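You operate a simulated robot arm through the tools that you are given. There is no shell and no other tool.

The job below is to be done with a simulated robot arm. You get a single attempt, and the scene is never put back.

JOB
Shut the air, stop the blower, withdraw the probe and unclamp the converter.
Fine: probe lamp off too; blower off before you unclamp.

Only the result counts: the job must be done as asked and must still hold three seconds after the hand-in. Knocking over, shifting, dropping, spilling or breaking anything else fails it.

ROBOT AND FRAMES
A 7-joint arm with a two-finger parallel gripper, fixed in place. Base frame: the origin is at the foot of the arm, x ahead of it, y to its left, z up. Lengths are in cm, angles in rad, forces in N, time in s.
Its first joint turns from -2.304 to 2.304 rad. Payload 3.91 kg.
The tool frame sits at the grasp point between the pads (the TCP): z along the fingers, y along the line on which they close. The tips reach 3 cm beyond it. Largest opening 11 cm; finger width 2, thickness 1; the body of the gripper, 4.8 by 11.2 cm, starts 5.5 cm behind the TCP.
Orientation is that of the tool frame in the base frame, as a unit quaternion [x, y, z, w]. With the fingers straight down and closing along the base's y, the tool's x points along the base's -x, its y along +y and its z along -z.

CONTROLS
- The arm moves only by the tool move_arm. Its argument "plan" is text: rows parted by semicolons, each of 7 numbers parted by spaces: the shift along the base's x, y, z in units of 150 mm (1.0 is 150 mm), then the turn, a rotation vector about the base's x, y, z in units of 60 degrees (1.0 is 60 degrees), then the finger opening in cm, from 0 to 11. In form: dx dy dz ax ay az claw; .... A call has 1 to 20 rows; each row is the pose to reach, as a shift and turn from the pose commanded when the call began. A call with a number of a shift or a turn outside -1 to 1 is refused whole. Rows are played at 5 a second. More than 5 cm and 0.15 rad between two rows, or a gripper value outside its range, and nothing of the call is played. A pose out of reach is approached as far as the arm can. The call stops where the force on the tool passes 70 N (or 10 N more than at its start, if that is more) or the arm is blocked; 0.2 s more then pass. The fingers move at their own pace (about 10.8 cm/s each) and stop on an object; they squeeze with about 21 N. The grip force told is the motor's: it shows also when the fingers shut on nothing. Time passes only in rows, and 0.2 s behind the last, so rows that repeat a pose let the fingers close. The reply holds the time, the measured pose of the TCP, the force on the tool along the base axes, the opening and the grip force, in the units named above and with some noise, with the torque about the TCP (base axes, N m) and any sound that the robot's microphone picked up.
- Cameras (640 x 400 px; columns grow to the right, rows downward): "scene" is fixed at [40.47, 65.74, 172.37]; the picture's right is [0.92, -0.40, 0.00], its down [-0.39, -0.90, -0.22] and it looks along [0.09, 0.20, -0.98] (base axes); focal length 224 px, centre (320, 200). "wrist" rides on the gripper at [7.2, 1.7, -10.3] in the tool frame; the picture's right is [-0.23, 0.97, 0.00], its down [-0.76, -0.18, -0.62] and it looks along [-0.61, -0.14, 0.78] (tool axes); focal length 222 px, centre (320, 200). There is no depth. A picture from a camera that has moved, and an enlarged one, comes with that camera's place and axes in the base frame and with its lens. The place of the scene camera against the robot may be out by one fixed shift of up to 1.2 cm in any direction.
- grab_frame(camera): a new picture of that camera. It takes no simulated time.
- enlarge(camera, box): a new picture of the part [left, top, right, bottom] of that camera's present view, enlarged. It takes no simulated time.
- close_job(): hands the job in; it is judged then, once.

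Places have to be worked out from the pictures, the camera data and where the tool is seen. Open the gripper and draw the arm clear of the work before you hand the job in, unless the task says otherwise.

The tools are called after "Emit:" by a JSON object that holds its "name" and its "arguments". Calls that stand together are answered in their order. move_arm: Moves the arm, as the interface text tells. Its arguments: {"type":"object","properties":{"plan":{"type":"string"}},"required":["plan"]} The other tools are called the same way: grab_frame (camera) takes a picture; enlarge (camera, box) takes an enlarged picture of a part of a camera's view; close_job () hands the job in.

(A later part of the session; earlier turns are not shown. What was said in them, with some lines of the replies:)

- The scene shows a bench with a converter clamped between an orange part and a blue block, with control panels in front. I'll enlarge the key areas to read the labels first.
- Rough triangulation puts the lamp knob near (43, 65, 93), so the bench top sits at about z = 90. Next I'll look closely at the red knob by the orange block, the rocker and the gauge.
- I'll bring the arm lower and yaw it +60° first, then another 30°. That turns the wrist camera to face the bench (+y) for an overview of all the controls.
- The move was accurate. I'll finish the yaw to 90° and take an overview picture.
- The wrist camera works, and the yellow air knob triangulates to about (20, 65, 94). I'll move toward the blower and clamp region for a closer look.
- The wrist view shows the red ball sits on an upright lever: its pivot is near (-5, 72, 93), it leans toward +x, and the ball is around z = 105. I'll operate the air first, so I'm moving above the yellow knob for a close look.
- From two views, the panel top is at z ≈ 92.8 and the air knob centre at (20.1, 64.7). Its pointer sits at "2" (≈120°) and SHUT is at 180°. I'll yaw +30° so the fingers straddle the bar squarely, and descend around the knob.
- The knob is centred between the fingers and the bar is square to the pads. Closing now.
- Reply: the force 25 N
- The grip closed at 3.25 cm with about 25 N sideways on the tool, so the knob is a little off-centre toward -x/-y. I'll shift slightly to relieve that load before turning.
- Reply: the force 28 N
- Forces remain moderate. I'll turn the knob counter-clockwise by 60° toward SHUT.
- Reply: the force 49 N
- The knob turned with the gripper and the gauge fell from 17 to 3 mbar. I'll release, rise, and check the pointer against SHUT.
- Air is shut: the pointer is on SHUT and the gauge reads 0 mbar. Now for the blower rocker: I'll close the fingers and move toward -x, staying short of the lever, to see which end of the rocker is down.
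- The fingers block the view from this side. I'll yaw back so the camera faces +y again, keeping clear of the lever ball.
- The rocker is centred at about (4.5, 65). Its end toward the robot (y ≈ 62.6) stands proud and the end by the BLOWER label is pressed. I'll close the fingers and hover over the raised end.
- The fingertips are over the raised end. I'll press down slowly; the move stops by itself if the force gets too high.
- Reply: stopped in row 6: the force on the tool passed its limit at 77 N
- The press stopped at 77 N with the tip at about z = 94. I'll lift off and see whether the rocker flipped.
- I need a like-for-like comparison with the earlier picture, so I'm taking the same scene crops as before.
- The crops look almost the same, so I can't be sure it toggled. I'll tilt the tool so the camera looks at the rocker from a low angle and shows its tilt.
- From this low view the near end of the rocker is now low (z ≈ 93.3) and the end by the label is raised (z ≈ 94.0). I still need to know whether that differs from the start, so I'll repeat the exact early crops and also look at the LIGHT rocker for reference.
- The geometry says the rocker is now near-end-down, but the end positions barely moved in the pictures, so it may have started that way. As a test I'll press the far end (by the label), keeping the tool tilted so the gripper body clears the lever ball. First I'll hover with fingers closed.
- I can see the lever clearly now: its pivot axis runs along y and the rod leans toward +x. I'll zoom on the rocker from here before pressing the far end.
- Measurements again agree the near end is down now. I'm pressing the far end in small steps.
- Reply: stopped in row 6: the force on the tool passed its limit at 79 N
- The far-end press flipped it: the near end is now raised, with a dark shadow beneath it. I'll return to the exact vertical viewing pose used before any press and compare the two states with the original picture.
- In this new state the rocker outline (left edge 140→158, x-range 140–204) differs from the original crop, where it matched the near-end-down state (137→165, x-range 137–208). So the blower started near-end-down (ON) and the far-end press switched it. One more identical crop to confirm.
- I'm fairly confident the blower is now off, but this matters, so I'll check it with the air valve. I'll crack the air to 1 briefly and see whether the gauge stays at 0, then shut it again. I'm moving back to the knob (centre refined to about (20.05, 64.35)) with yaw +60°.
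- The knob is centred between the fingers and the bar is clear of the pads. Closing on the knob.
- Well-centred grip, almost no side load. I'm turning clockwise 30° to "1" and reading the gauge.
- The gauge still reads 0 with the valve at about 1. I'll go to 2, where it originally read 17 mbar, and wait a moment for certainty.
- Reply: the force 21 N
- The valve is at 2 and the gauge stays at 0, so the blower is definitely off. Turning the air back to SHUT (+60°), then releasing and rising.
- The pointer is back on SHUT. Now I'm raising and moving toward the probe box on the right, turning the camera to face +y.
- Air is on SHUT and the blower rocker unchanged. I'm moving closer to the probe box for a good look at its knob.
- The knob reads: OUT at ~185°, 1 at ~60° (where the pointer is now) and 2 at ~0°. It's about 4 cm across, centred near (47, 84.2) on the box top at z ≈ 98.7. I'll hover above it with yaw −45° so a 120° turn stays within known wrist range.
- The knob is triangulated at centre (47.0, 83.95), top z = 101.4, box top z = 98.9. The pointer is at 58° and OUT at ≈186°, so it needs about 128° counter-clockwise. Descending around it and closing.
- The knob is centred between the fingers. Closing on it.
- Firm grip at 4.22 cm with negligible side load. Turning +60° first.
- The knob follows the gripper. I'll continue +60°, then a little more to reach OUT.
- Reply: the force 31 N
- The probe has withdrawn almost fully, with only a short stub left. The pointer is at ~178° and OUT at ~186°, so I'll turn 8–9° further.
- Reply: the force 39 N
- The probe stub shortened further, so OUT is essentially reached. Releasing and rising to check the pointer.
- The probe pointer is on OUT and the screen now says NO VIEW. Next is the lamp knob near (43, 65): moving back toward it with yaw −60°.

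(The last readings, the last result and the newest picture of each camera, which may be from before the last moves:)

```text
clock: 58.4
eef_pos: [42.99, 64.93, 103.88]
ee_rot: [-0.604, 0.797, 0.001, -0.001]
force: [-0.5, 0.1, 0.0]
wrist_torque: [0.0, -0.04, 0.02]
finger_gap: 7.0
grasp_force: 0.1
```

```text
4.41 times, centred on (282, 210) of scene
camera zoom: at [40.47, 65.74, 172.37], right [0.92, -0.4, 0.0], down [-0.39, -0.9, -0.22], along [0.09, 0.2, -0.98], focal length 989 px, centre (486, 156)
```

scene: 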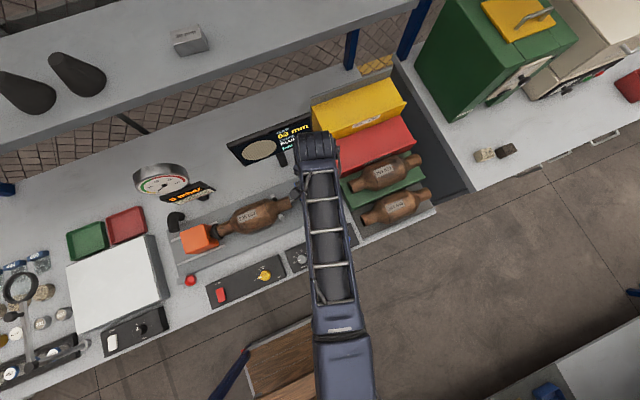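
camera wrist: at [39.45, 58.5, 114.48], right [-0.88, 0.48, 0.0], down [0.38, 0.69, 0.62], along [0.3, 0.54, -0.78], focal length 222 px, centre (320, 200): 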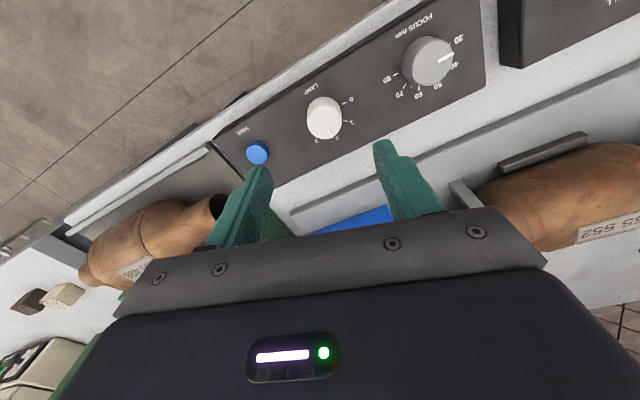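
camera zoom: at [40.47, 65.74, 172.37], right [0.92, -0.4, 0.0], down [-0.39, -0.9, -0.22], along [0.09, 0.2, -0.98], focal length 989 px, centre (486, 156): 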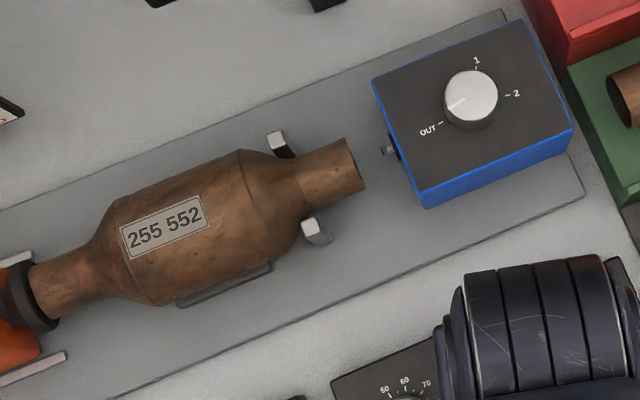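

The probe is out in the scene view as well. The lamp knob is centred near (42.4, 64.65), pointer at 2 (90°), with 0 at 180°, so it needs +90°. Descending around it.

Emit:
{"name": "move_arm", "arguments": {"plan": "-0.02 -0.012 -0.12 0 0 0 6; -0.033 -0.024 -0.25 0 0 0 6; -0.033 -0.024 -0.37 0 0 0 6; -0.033 -0.024 -0.46 0 0 0 6; -0.033 -0.024 -0.513 0 0 0 6; -0.033 -0.024 -0.513 0 0 0 6"}}

Emit:
{"name": "enlarge", "arguments": {"camera": "wrist", "box": [220, 100, 420, 230]}}

```text
clock: 59.8
eef_pos: [42.46, 64.81, 96.33]
ee_rot: [-0.604, 0.797, 0.0, -0.001]
force: [0.4, -0.1, -0.1]
wrist_torque: [0.04, 0.02, 0.01]
finger_gap: 5.99
grasp_force: 0.0
```

```text
3.08 times, centred on (320, 165) of wrist
camera zoom: at [39.02, 58.28, 106.85], right [-0.88, 0.48, 0.0], down [0.38, 0.69, 0.62], along [0.3, 0.54, -0.78], focal length 684 px, centre (320, 308)
```

zoom: 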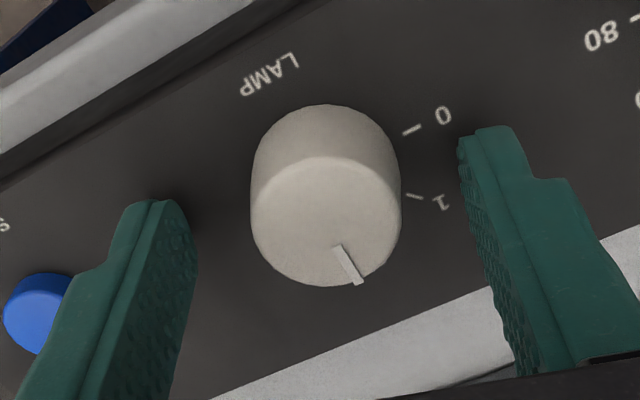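

The lamp knob is centred between the fingers. Closing on it.

Emit:
{"name": "move_arm", "arguments": {"plan": "0 0 0 0 0 0 3.4; 0 0 0 0 0 0 0; 0 0 0 0 0 0 0; 0 0 0 0 0 0 0"}}

```text
clock: 60.8
eef_pos: [42.37, 64.79, 96.42]
ee_rot: [-0.605, 0.796, 0.001, -0.001]
force: [-19.7, 4.3, -2.1]
wrist_torque: [0.3, 0.7, -0.06]
finger_gap: 3.11
grasp_force: 44.8
```

About 20 N side load toward −x, so I'll shift 0.14 cm to relieve it and then turn +60°.

Emit:
{"name": "move_arm", "arguments": {"plan": "-0.005 0.001 0 0 0 0 0; -0.009 0.002 0 0 0 0.1 0; -0.009 0.002 0 0 0 0.2 0; -0.009 0.002 0 0 0 0.3 0; -0.009 0.002 0 0 0 0.4 0; -0.009 0.002 0 0 0 0.5 0; -0.009 0.002 0 0 0 0.6 0; -0.009 0.002 0 0 0 0.7 0; -0.009 0.002 0 0 0 0.8 0; -0.009 0.002 0 0 0 0.9 0; -0.009 0.002 0 0 0 1.0 0; -0.009 0.002 0 0 0 1.0 0"}}

Emit:
{"name": "enlarge", "arguments": {"camera": "wrist", "box": [220, 100, 420, 230]}}

```text
clock: 63.4
eef_pos: [42.19, 64.52, 96.34]
ee_rot: [0.922, -0.387, 0.0, 0.0]
force: [-29.4, -1.4, 17.0]
wrist_torque: [0.0, 1.07, -0.04]
finger_gap: 3.04
grasp_force: 44.9
```

```text
3.08 times, centred on (320, 165) of wrist
camera zoom: at [46.14, 58.25, 106.84], right [-0.85, -0.52, 0.0], down [-0.41, 0.67, 0.62], along [-0.32, 0.53, -0.78], focal length 684 px, centre (320, 308)
```

zoom: 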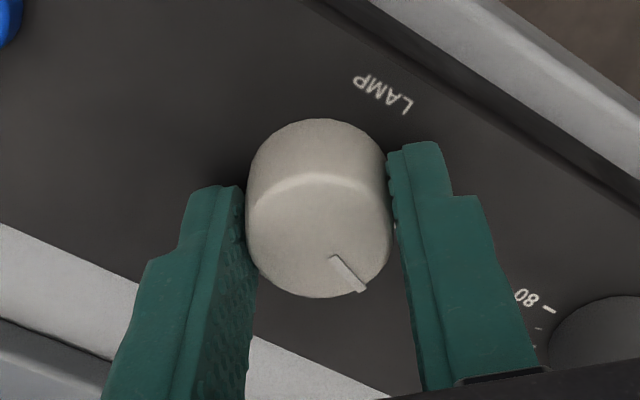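

The knob follows. Continuing another +30° to 0, easing the side load slightly.

Emit:
{"name": "move_arm", "arguments": {"plan": "-0.008 0 0 0 0 0.1 0; -0.008 0 0 0 0 0.2 0; -0.008 0 0 0 0 0.3 0; -0.008 0 0 0 0 0.4 0; -0.008 0 0 0 0 0.5 0; -0.008 0 0 0 0 0.5 0"}}

Emit:
{"name": "move_arm", "arguments": {"plan": "0 0 0 0 0 0 3.5; 0 0 0 0 0 0 6; 0 0 0 0 0 0 6; 0 0 0.1 0 0 0 6; 0 0 0.3 0 0 0 6; 0 0 0.5 0 0 0 6; 0 0 0.5 0 0 0 6"}}

Emit:
{"name": "grab_frame", "arguments": {"camera": "wrist"}}

Emit:
{"name": "enlarge", "arguments": {"camera": "wrist", "box": [220, 60, 420, 190]}}

```text
clock: 64.8
eef_pos: [42.27, 64.53, 96.43]
ee_rot: [0.991, -0.136, 0.001, 0.001]
force: [-10.4, -17.3, 17.1]
wrist_torque: [-0.65, 0.21, -0.67]
finger_gap: 3.07
grasp_force: 45.0
```

```text
clock: 66.4
eef_pos: [42.22, 64.54, 104.21]
ee_rot: [0.991, -0.136, 0.0, 0.0]
force: [0.3, -0.8, -0.2]
wrist_torque: [0.0, 0.0, 0.02]
finger_gap: 6.01
grasp_force: 0.1
```

```text
taken
camera wrist: at [48.79, 61.03, 114.48], right [-0.48, -0.88, 0.0], down [-0.69, 0.38, 0.62], along [-0.54, 0.3, -0.78], focal length 222 px, centre (320, 200)
```

wrist: 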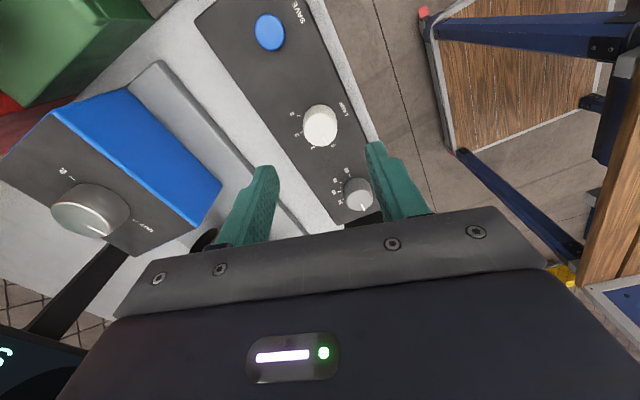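

```text
3.08 times, centred on (320, 125) of wrist
camera zoom: at [48.79, 61.03, 114.48], right [-0.48, -0.88, 0.0], down [-0.69, 0.38, 0.62], along [-0.54, 0.3, -0.78], focal length 684 px, centre (320, 431)
```

zoom: 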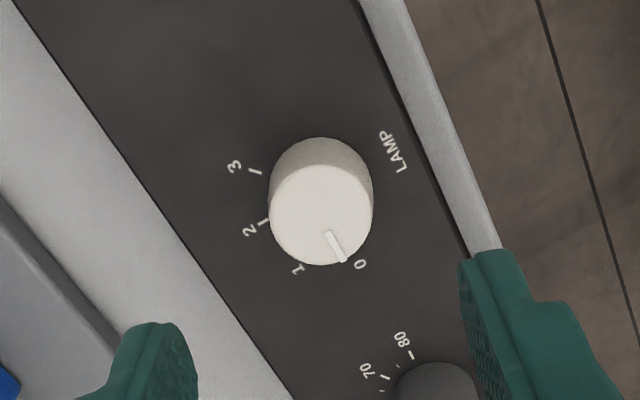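

The lamp pointer is on 0. Last is the clamp lever, whose ball I place at about (2.8, 71.7, 104.6) with its pivot near (−5, 71.2, 93). I'll travel back at a safe height with the camera facing +y.

Emit:
{"name": "move_arm", "arguments": {"plan": "-0.02 0 0.12 0 0 -0.125 7; -0.1 0 0.25 0 0 -0.25 7; -0.22 0 0.4 0 0 -0.375 7; -0.36 0 0.5 0 0 -0.5 7; -0.52 0 0.6 0 0 -0.625 7; -0.68 0 0.6 0 0 -0.75 7; -0.84 0 0.6 0 0 -0.875 7; -1.0 0 0.6 0 0 -1.0 7; -1.0 0 0.6 0 0 -1.0 7"}}

Emit:
{"name": "move_arm", "arguments": {"plan": "-0.2 -0.05 0 0 0 -0.12 7; -0.4 -0.1 0 0 0 -0.24 7; -0.6 -0.15 0 0 0 -0.24 7; -0.8 -0.2 0 0 0 -0.24 7; -0.8 -0.2 0 0 0 -0.24 7"}}

Emit:
{"name": "grab_frame", "arguments": {"camera": "wrist"}}

Emit:
{"name": "enlarge", "arguments": {"camera": "scene", "box": [160, 160, 370, 310]}}

```text
clock: 68.4
eef_pos: [27.29, 64.69, 112.83]
ee_rot: [0.789, -0.615, 0.001, 0.001]
force: [-0.1, -0.6, 0.6]
wrist_torque: [-0.02, -0.02, -0.03]
finger_gap: 6.99
grasp_force: 0.0
```

```text
clock: 69.6
eef_pos: [14.88, 61.53, 112.74]
ee_rot: [-0.706, 0.708, 0.0, -0.001]
force: [-0.6, 0.4, 0.6]
wrist_torque: [0.01, 0.01, 0.03]
finger_gap: 7.01
grasp_force: 0.0
```

```text
taken
camera wrist: at [13.34, 54.4, 123.19], right [-0.97, 0.23, 0.0], down [0.18, 0.76, 0.62], along [0.14, 0.6, -0.78], focal length 222 px, centre (320, 200)
```

wrist: 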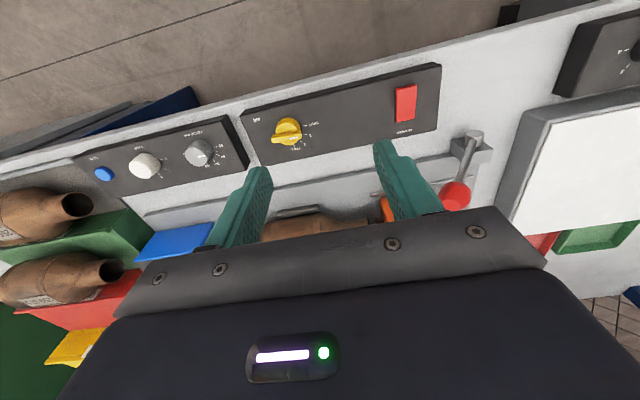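

```text
2.67 times, centred on (265, 235) of scene
camera zoom: at [40.47, 65.74, 172.37], right [0.92, -0.4, 0.0], down [-0.39, -0.9, -0.22], along [0.09, 0.2, -0.98], focal length 598 px, centre (467, 107)
```

zoom: 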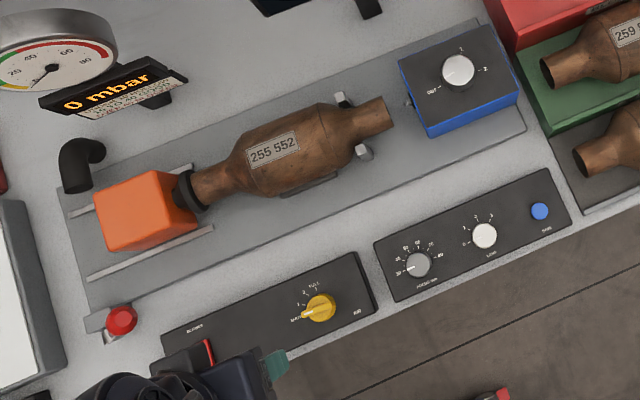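

Two views place the ball at (2.55, 71.8, 104.35). I'll move directly above it with the fingers open along x, so they form a loose cage around the ball, and check before descending.

Emit:
{"name": "move_arm", "arguments": {"plan": "-0.2 0.12 0 0 0 0 8; -0.4 0.24 0 0 0 0 8; -0.55 0.38 0 0 0 0 8; -0.7 0.52 0 0 0 0 8; -0.84 0.675 0 0 0 0 8; -0.84 0.675 0 0 0 0 8"}}

Emit:
{"name": "grab_frame", "arguments": {"camera": "wrist"}}

Emit:
{"name": "enlarge", "arguments": {"camera": "wrist", "box": [220, 80, 420, 210]}}

```text
clock: 71.0
eef_pos: [2.53, 71.62, 112.86]
ee_rot: [-0.706, 0.708, 0.0, -0.002]
force: [-0.2, 0.4, -0.5]
wrist_torque: [0.0, 0.01, 0.01]
finger_gap: 7.98
grasp_force: 0.0
```

```text
taken
camera wrist: at [0.94, 64.56, 123.3], right [-0.97, 0.23, 0.0], down [0.18, 0.76, 0.62], along [0.14, 0.6, -0.78], focal length 222 px, centre (320, 200)
```

wrist: 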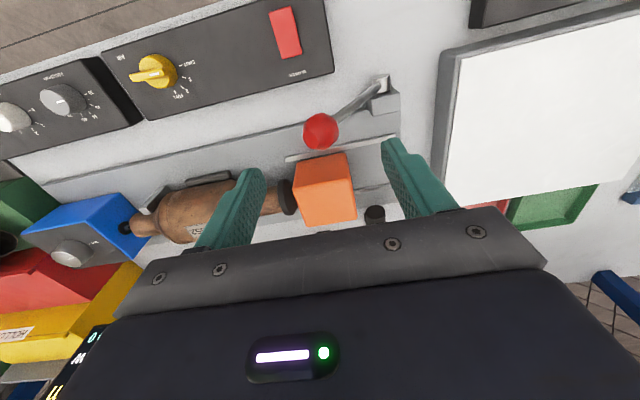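

```text
3.08 times, centred on (320, 145) of wrist
camera zoom: at [0.94, 64.56, 123.3], right [-0.97, 0.23, 0.0], down [0.18, 0.76, 0.62], along [0.14, 0.6, -0.78], focal length 684 px, centre (320, 369)
```

zoom: 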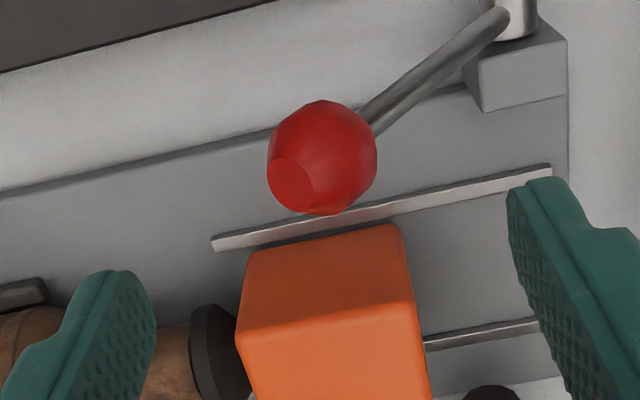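

The ball is centred between the fingers, about 3.1 cm across. Descending to cage it, then narrowing the opening to 6.5.

Emit:
{"name": "move_arm", "arguments": {"plan": "0 0 -0.12 0 0 0 8; 0 0 -0.25 0 0 0 8; 0 0 -0.38 0 0 0 8; 0 0 -0.48 0 0 0 8; 0 0 -0.54 0 0 0 8; 0 0 -0.54 0 0 0 6.5; 0 0 -0.54 0 0 0 6.5"}}

Emit:
{"name": "grab_frame", "arguments": {"camera": "wrist"}}

Emit:
{"name": "enlarge", "arguments": {"camera": "wrist", "box": [220, 100, 420, 230]}}

```text
clock: 72.6
eef_pos: [2.68, 71.77, 104.74]
ee_rot: [-0.707, 0.708, 0.0, -0.001]
force: [0.4, 0.6, 0.8]
wrist_torque: [0.05, 0.01, 0.01]
finger_gap: 6.5
grasp_force: 0.0
```

```text
taken
camera wrist: at [1.07, 64.54, 115.17], right [-0.97, 0.23, 0.0], down [0.18, 0.76, 0.62], along [0.14, 0.6, -0.78], focal length 222 px, centre (320, 200)
```

wrist: 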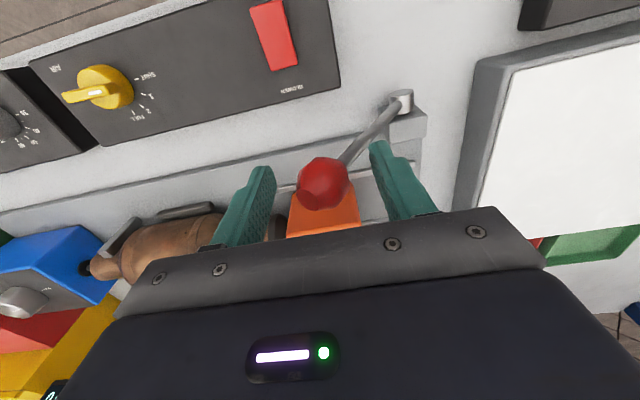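

```text
3.08 times, centred on (320, 165) of wrist
camera zoom: at [1.07, 64.54, 115.17], right [-0.97, 0.23, 0.0], down [0.18, 0.76, 0.62], along [0.14, 0.6, -0.78], focal length 684 px, centre (320, 308)
```

zoom: 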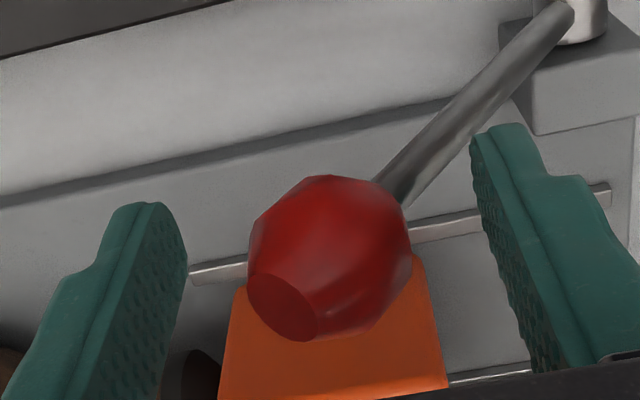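

The ball is caged with clearance all round. I'll push the lever steadily toward −x, first to about upright, and watch the force.

Emit:
{"name": "move_arm", "arguments": {"plan": "-0.06 0 0 0 0 0 6.5; -0.12 0 0 0 0 0 6.5; -0.17 0 0 0 0 0 6.5; -0.22 0 0 0 0 0 6.5; -0.27 0 0 0 0 0 6.5; -0.32 0 0 0 0 0 6.5; -0.37 0 0 0 0 0 6.5; -0.42 0 0 0 0 0 6.5; -0.47 0 0 0 0 0 6.5; -0.52 0 0 0 0 0 6.5"}}

Emit:
{"name": "grab_frame", "arguments": {"camera": "wrist"}}

Emit:
{"name": "enlarge", "arguments": {"camera": "scene", "box": [160, 180, 310, 290]}}

```text
clock: 74.8
eef_pos: [-5.2, 71.56, 104.72]
ee_rot: [-0.707, 0.708, -0.001, -0.002]
force: [0.1, 0.3, 0.8]
wrist_torque: [0.03, -0.01, -0.01]
finger_gap: 6.48
grasp_force: 0.0
```

```text
taken
camera wrist: at [-6.77, 64.48, 115.18], right [-0.97, 0.23, 0.0], down [0.18, 0.76, 0.62], along [0.14, 0.6, -0.78], focal length 222 px, centre (320, 200)
```

wrist: 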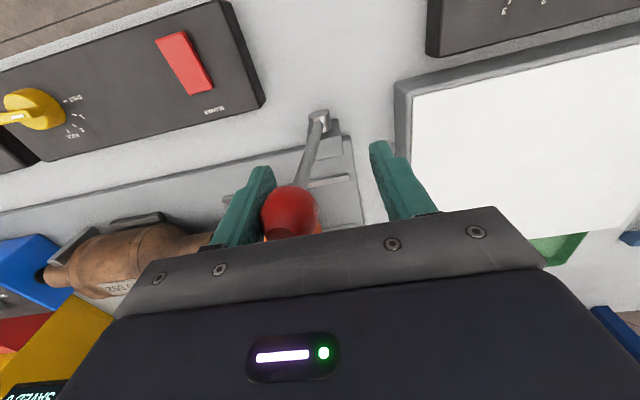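

```text
3.64 times, centred on (235, 235) of scene
camera zoom: at [40.47, 65.74, 172.37], right [0.92, -0.4, 0.0], down [-0.39, -0.9, -0.22], along [0.09, 0.2, -0.98], focal length 815 px, centre (629, 73)
```

zoom: 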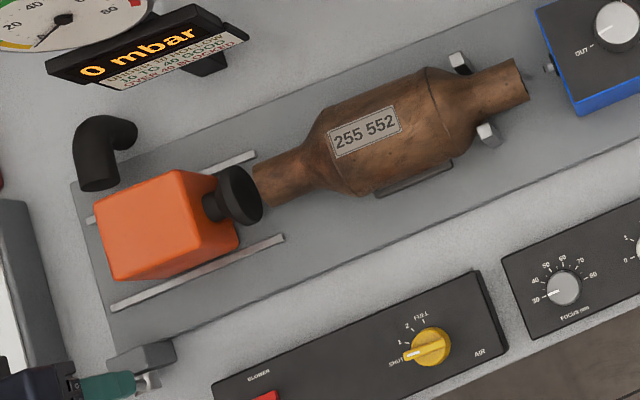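

The lever moves freely and the orange nozzle has already backed off the converter. Pushing further toward −x to the fully open position in stages.

Emit:
{"name": "move_arm", "arguments": {"plan": "-0.05 0 0 0 0 0 6.5; -0.1 0 0 0 0 0 6.5; -0.15 0 0 0 0 0 6.5; -0.2 0 0 0 0 0 6.5; -0.25 0 0 0 0 0 6.5; -0.3 0 0 0 0 0 6.5; -0.35 0 0 0 0 0 6.5; -0.35 0 0 0 0 0 6.5"}}

Emit:
{"name": "grab_frame", "arguments": {"camera": "wrist"}}

Emit:
{"name": "enlarge", "arguments": {"camera": "scene", "box": [130, 180, 280, 290]}}

```text
clock: 76.6
eef_pos: [-10.38, 71.72, 104.7]
ee_rot: [-0.707, 0.708, 0.0, -0.002]
force: [-0.5, 0.5, 0.1]
wrist_torque: [-0.01, 0.01, 0.0]
finger_gap: 6.5
grasp_force: 0.0
```

```text
taken
camera wrist: at [-12.02, 64.55, 115.09], right [-0.97, 0.23, 0.0], down [0.18, 0.76, 0.62], along [0.14, 0.6, -0.78], focal length 222 px, centre (320, 200)
```

wrist: 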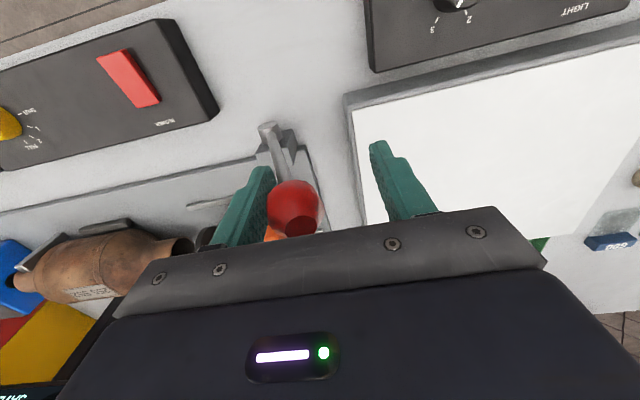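

```text
3.64 times, centred on (205, 235) of scene
camera zoom: at [40.47, 65.74, 172.37], right [0.92, -0.4, 0.0], down [-0.39, -0.9, -0.22], along [0.09, 0.2, -0.98], focal length 815 px, centre (738, 73)
```

zoom: 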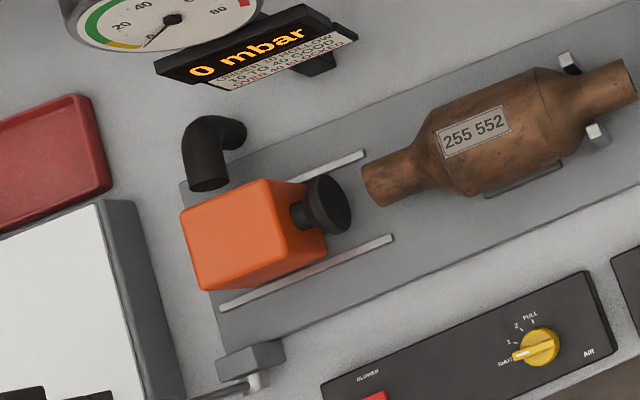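

The nozzle is well clear of the converter. Pushing further to the lever's end of travel.

Emit:
{"name": "move_arm", "arguments": {"plan": "-0.04 0 0 0 0 0 6.5; -0.08 0 0 0 0 0 6.5; -0.12 0 0 0 0 0 6.5; -0.16 0 0 0 0 0 6.5; -0.2 0 0 0 0 0 6.5; -0.23 0 0 0 0 0 6.5; -0.26 0 0 0 0 0 6.5; -0.26 0 0 0 0 0 6.5"}}

Emit:
{"name": "grab_frame", "arguments": {"camera": "wrist"}}

Emit:
{"name": "enlarge", "arguments": {"camera": "scene", "box": [130, 180, 280, 290]}}

```text
clock: 78.4
eef_pos: [-14.29, 71.63, 104.7]
ee_rot: [-0.707, 0.708, -0.001, 0.0]
force: [12.1, -2.1, 5.1]
wrist_torque: [-0.16, -0.55, -0.15]
finger_gap: 7.13
grasp_force: 6.3
```

```text
taken
camera wrist: at [-15.86, 64.59, 115.13], right [-0.97, 0.23, 0.0], down [0.18, 0.76, 0.62], along [0.14, 0.6, -0.78], focal length 222 px, centre (320, 200)
```

wrist: 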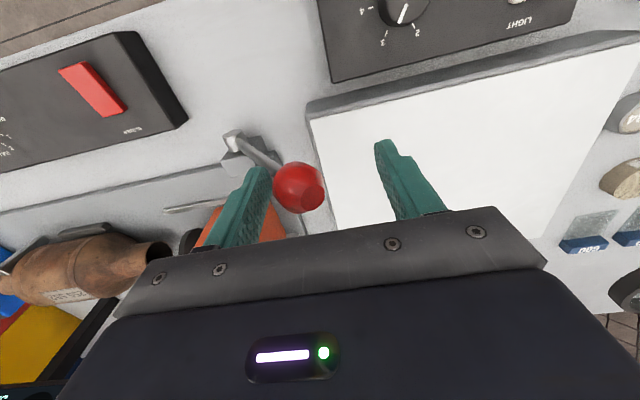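

```text
3.64 times, centred on (205, 235) of scene
camera zoom: at [40.47, 65.74, 172.37], right [0.92, -0.4, 0.0], down [-0.39, -0.9, -0.22], along [0.09, 0.2, -0.98], focal length 815 px, centre (738, 73)
```

zoom: 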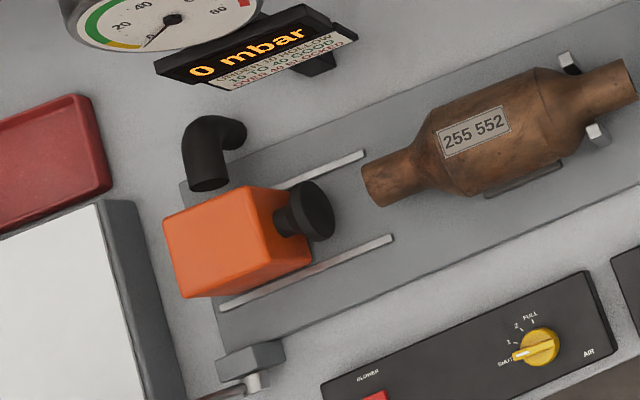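

The fingers are now being pushed open against resistance, so the lever has hit its end stop with the nozzle fully retracted. I'll back off a little to centre the cage and lift straight up off the ball.

Emit:
{"name": "move_arm", "arguments": {"plan": "0.04 0 0 0 0 0 7; 0.08 0 0 0 0 0 8; 0.09 0 0.04 0 0 0 8; 0.09 0 0.15 0 0 0 8; 0.09 0 0.3 0 0 0 8; 0.09 0 0.45 0 0 0 8; 0.09 0 0.6 0 0 0 8; 0.09 0 0.7 0 0 0 8; 0.09 0 0.7 0 0 0 8"}}

Emit:
{"name": "grab_frame", "arguments": {"camera": "wrist"}}

Emit:
{"name": "enlarge", "arguments": {"camera": "scene", "box": [130, 180, 280, 290]}}

```text
clock: 80.4
eef_pos: [-13.14, 71.73, 115.2]
ee_rot: [-0.706, 0.708, 0.0, -0.001]
force: [-1.4, -0.7, 0.2]
wrist_torque: [-0.02, 0.02, 0.01]
finger_gap: 8.0
grasp_force: 0.1
```

```text
taken
camera wrist: at [-14.74, 64.59, 125.68], right [-0.97, 0.23, 0.0], down [0.18, 0.76, 0.62], along [0.14, 0.6, -0.78], focal length 222 px, centre (320, 200)
```

wrist: 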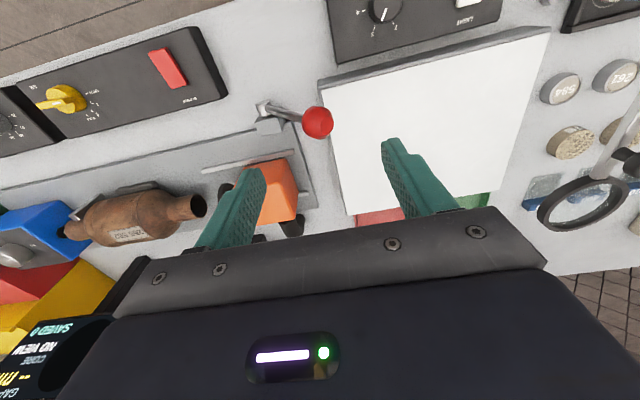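

```text
3.64 times, centred on (205, 235) of scene
camera zoom: at [40.47, 65.74, 172.37], right [0.92, -0.4, 0.0], down [-0.39, -0.9, -0.22], along [0.09, 0.2, -0.98], focal length 815 px, centre (738, 73)
```

zoom: 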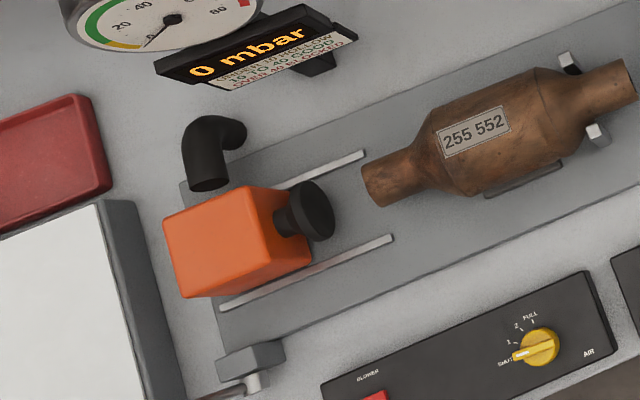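

The lever stays thrown over and the nozzle is fully back. I'm drawing the arm clear and up for a final check of everything.

Emit:
{"name": "move_arm", "arguments": {"plan": "0.1 -0.15 0.1 0 0 0 8; 0.2 -0.35 0.2 0 0 0 8; 0.3 -0.55 0.3 0 0 0 9; 0.4 -0.75 0.4 0 0 0 10; 0.5 -0.95 0.5 0 0 0 11; 0.6 -1.0 0.6 0 0 0 11; 0.6 -1.0 0.6 0 0 0 11"}}

Emit:
{"name": "grab_frame", "arguments": {"camera": "scene"}}

Emit:
{"name": "enlarge", "arguments": {"camera": "scene", "box": [160, 160, 370, 310]}}

Emit:
{"name": "enlarge", "arguments": {"camera": "scene", "box": [200, 250, 290, 315]}}

Emit:
{"name": "enlarge", "arguments": {"camera": "scene", "box": [285, 220, 365, 280]}}

Emit:
{"name": "enlarge", "arguments": {"camera": "scene", "box": [285, 165, 355, 215]}}

```text
clock: 82.0
eef_pos: [-4.05, 56.77, 124.29]
ee_rot: [-0.706, 0.708, -0.001, -0.002]
force: [-0.1, -0.3, 0.4]
wrist_torque: [0.03, 0.03, 0.04]
finger_gap: 11.02
grasp_force: 0.0
```

```text
taken
```

scene: 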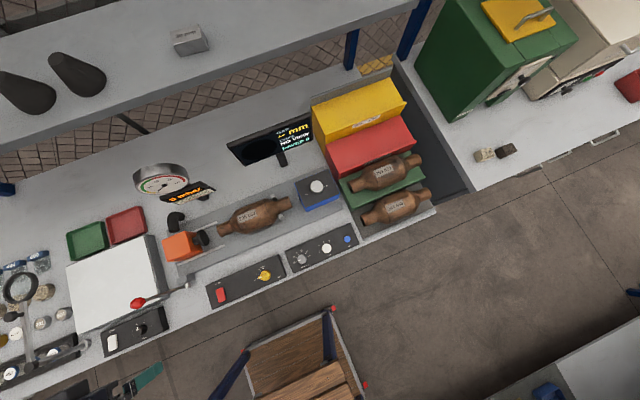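

```text
2.67 times, centred on (265, 235) of scene
camera zoom: at [40.47, 65.74, 172.37], right [0.92, -0.4, 0.0], down [-0.39, -0.9, -0.22], along [0.09, 0.2, -0.98], focal length 598 px, centre (467, 107)
```

zoom: 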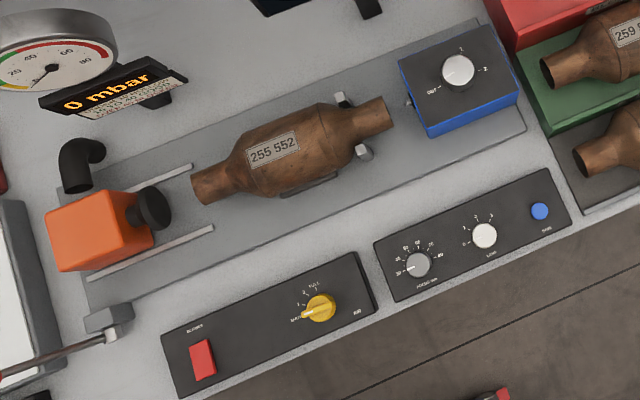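

```text
6.15 times, centred on (245, 282) of scene
camera zoom: at [40.47, 65.74, 172.37], right [0.92, -0.4, 0.0], down [-0.39, -0.9, -0.22], along [0.09, 0.2, -0.98], focal length 1379 px, centre (782, -308)
```

zoom: 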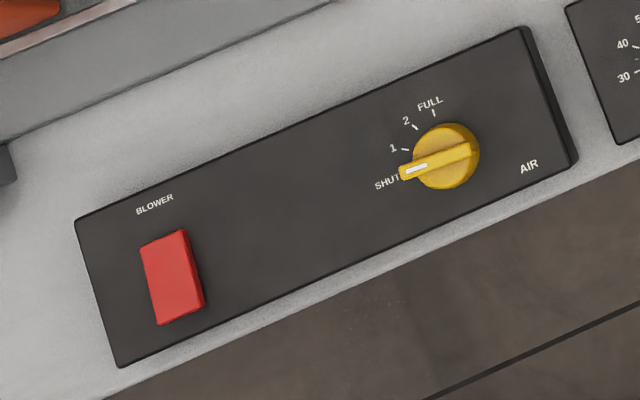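

```text
6.67 times, centred on (325, 250) of scene
camera zoom: at [40.47, 65.74, 172.37], right [0.92, -0.4, 0.0], down [-0.39, -0.9, -0.22], along [0.09, 0.2, -0.98], focal length 1494 px, centre (287, -133)
```

zoom: 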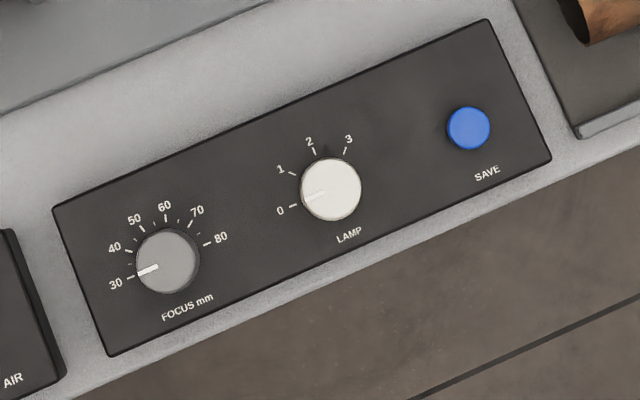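

```text
8.00 times, centred on (320, 190) of scene
camera zoom: at [40.47, 65.74, 172.37], right [0.92, -0.4, 0.0], down [-0.39, -0.9, -0.22], along [0.09, 0.2, -0.98], focal length 1793 px, centre (320, 280)
```

zoom: 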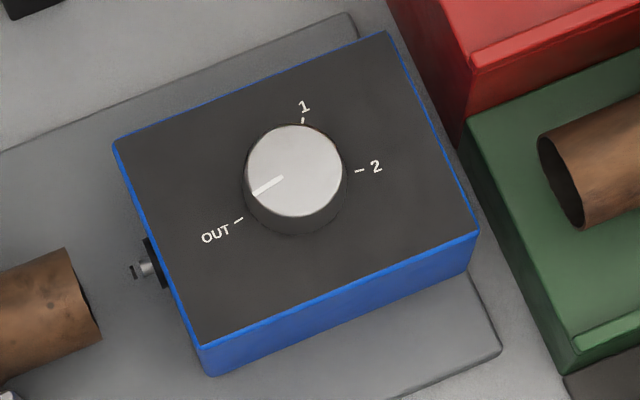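

Final check: air on SHUT with the gauge at 0, blower rocker off (confirmed earlier with the valve open), probe at OUT and retracted, lamp at 0, and the clamp lever thrown back with the nozzle clear of the converter. The arm is clear with the gripper open, so I'm handing in.

Emit:
{"name": "close_job", "arguments": {}}

```text
The job is handed in.
```

I finished all five steps and handed the job in. I don't have the judge's verdict yet.

- **Air:** the yellow knob is on SHUT and the gauge reads 0 mbar.
- **Blower:** it's off. I pressed the wrong end of the rocker first, then the right one, and checked by briefly opening the air to 2. The gauge stayed at 0 (it read 17 there at the start), and I shut the air again.
- **Probe:** the knob is on OUT, the probe is retracted and the screen says NO VIEW.
- **Probe lamp:** the knob is on 0.
- **Clamp:** with the blower already off, I threw the lever over to its end stop. The nozzle is well clear of the converter, which stayed in its cradle.

Nothing else looked moved or knocked in the final pictures. The arm is drawn clear with the gripper open.
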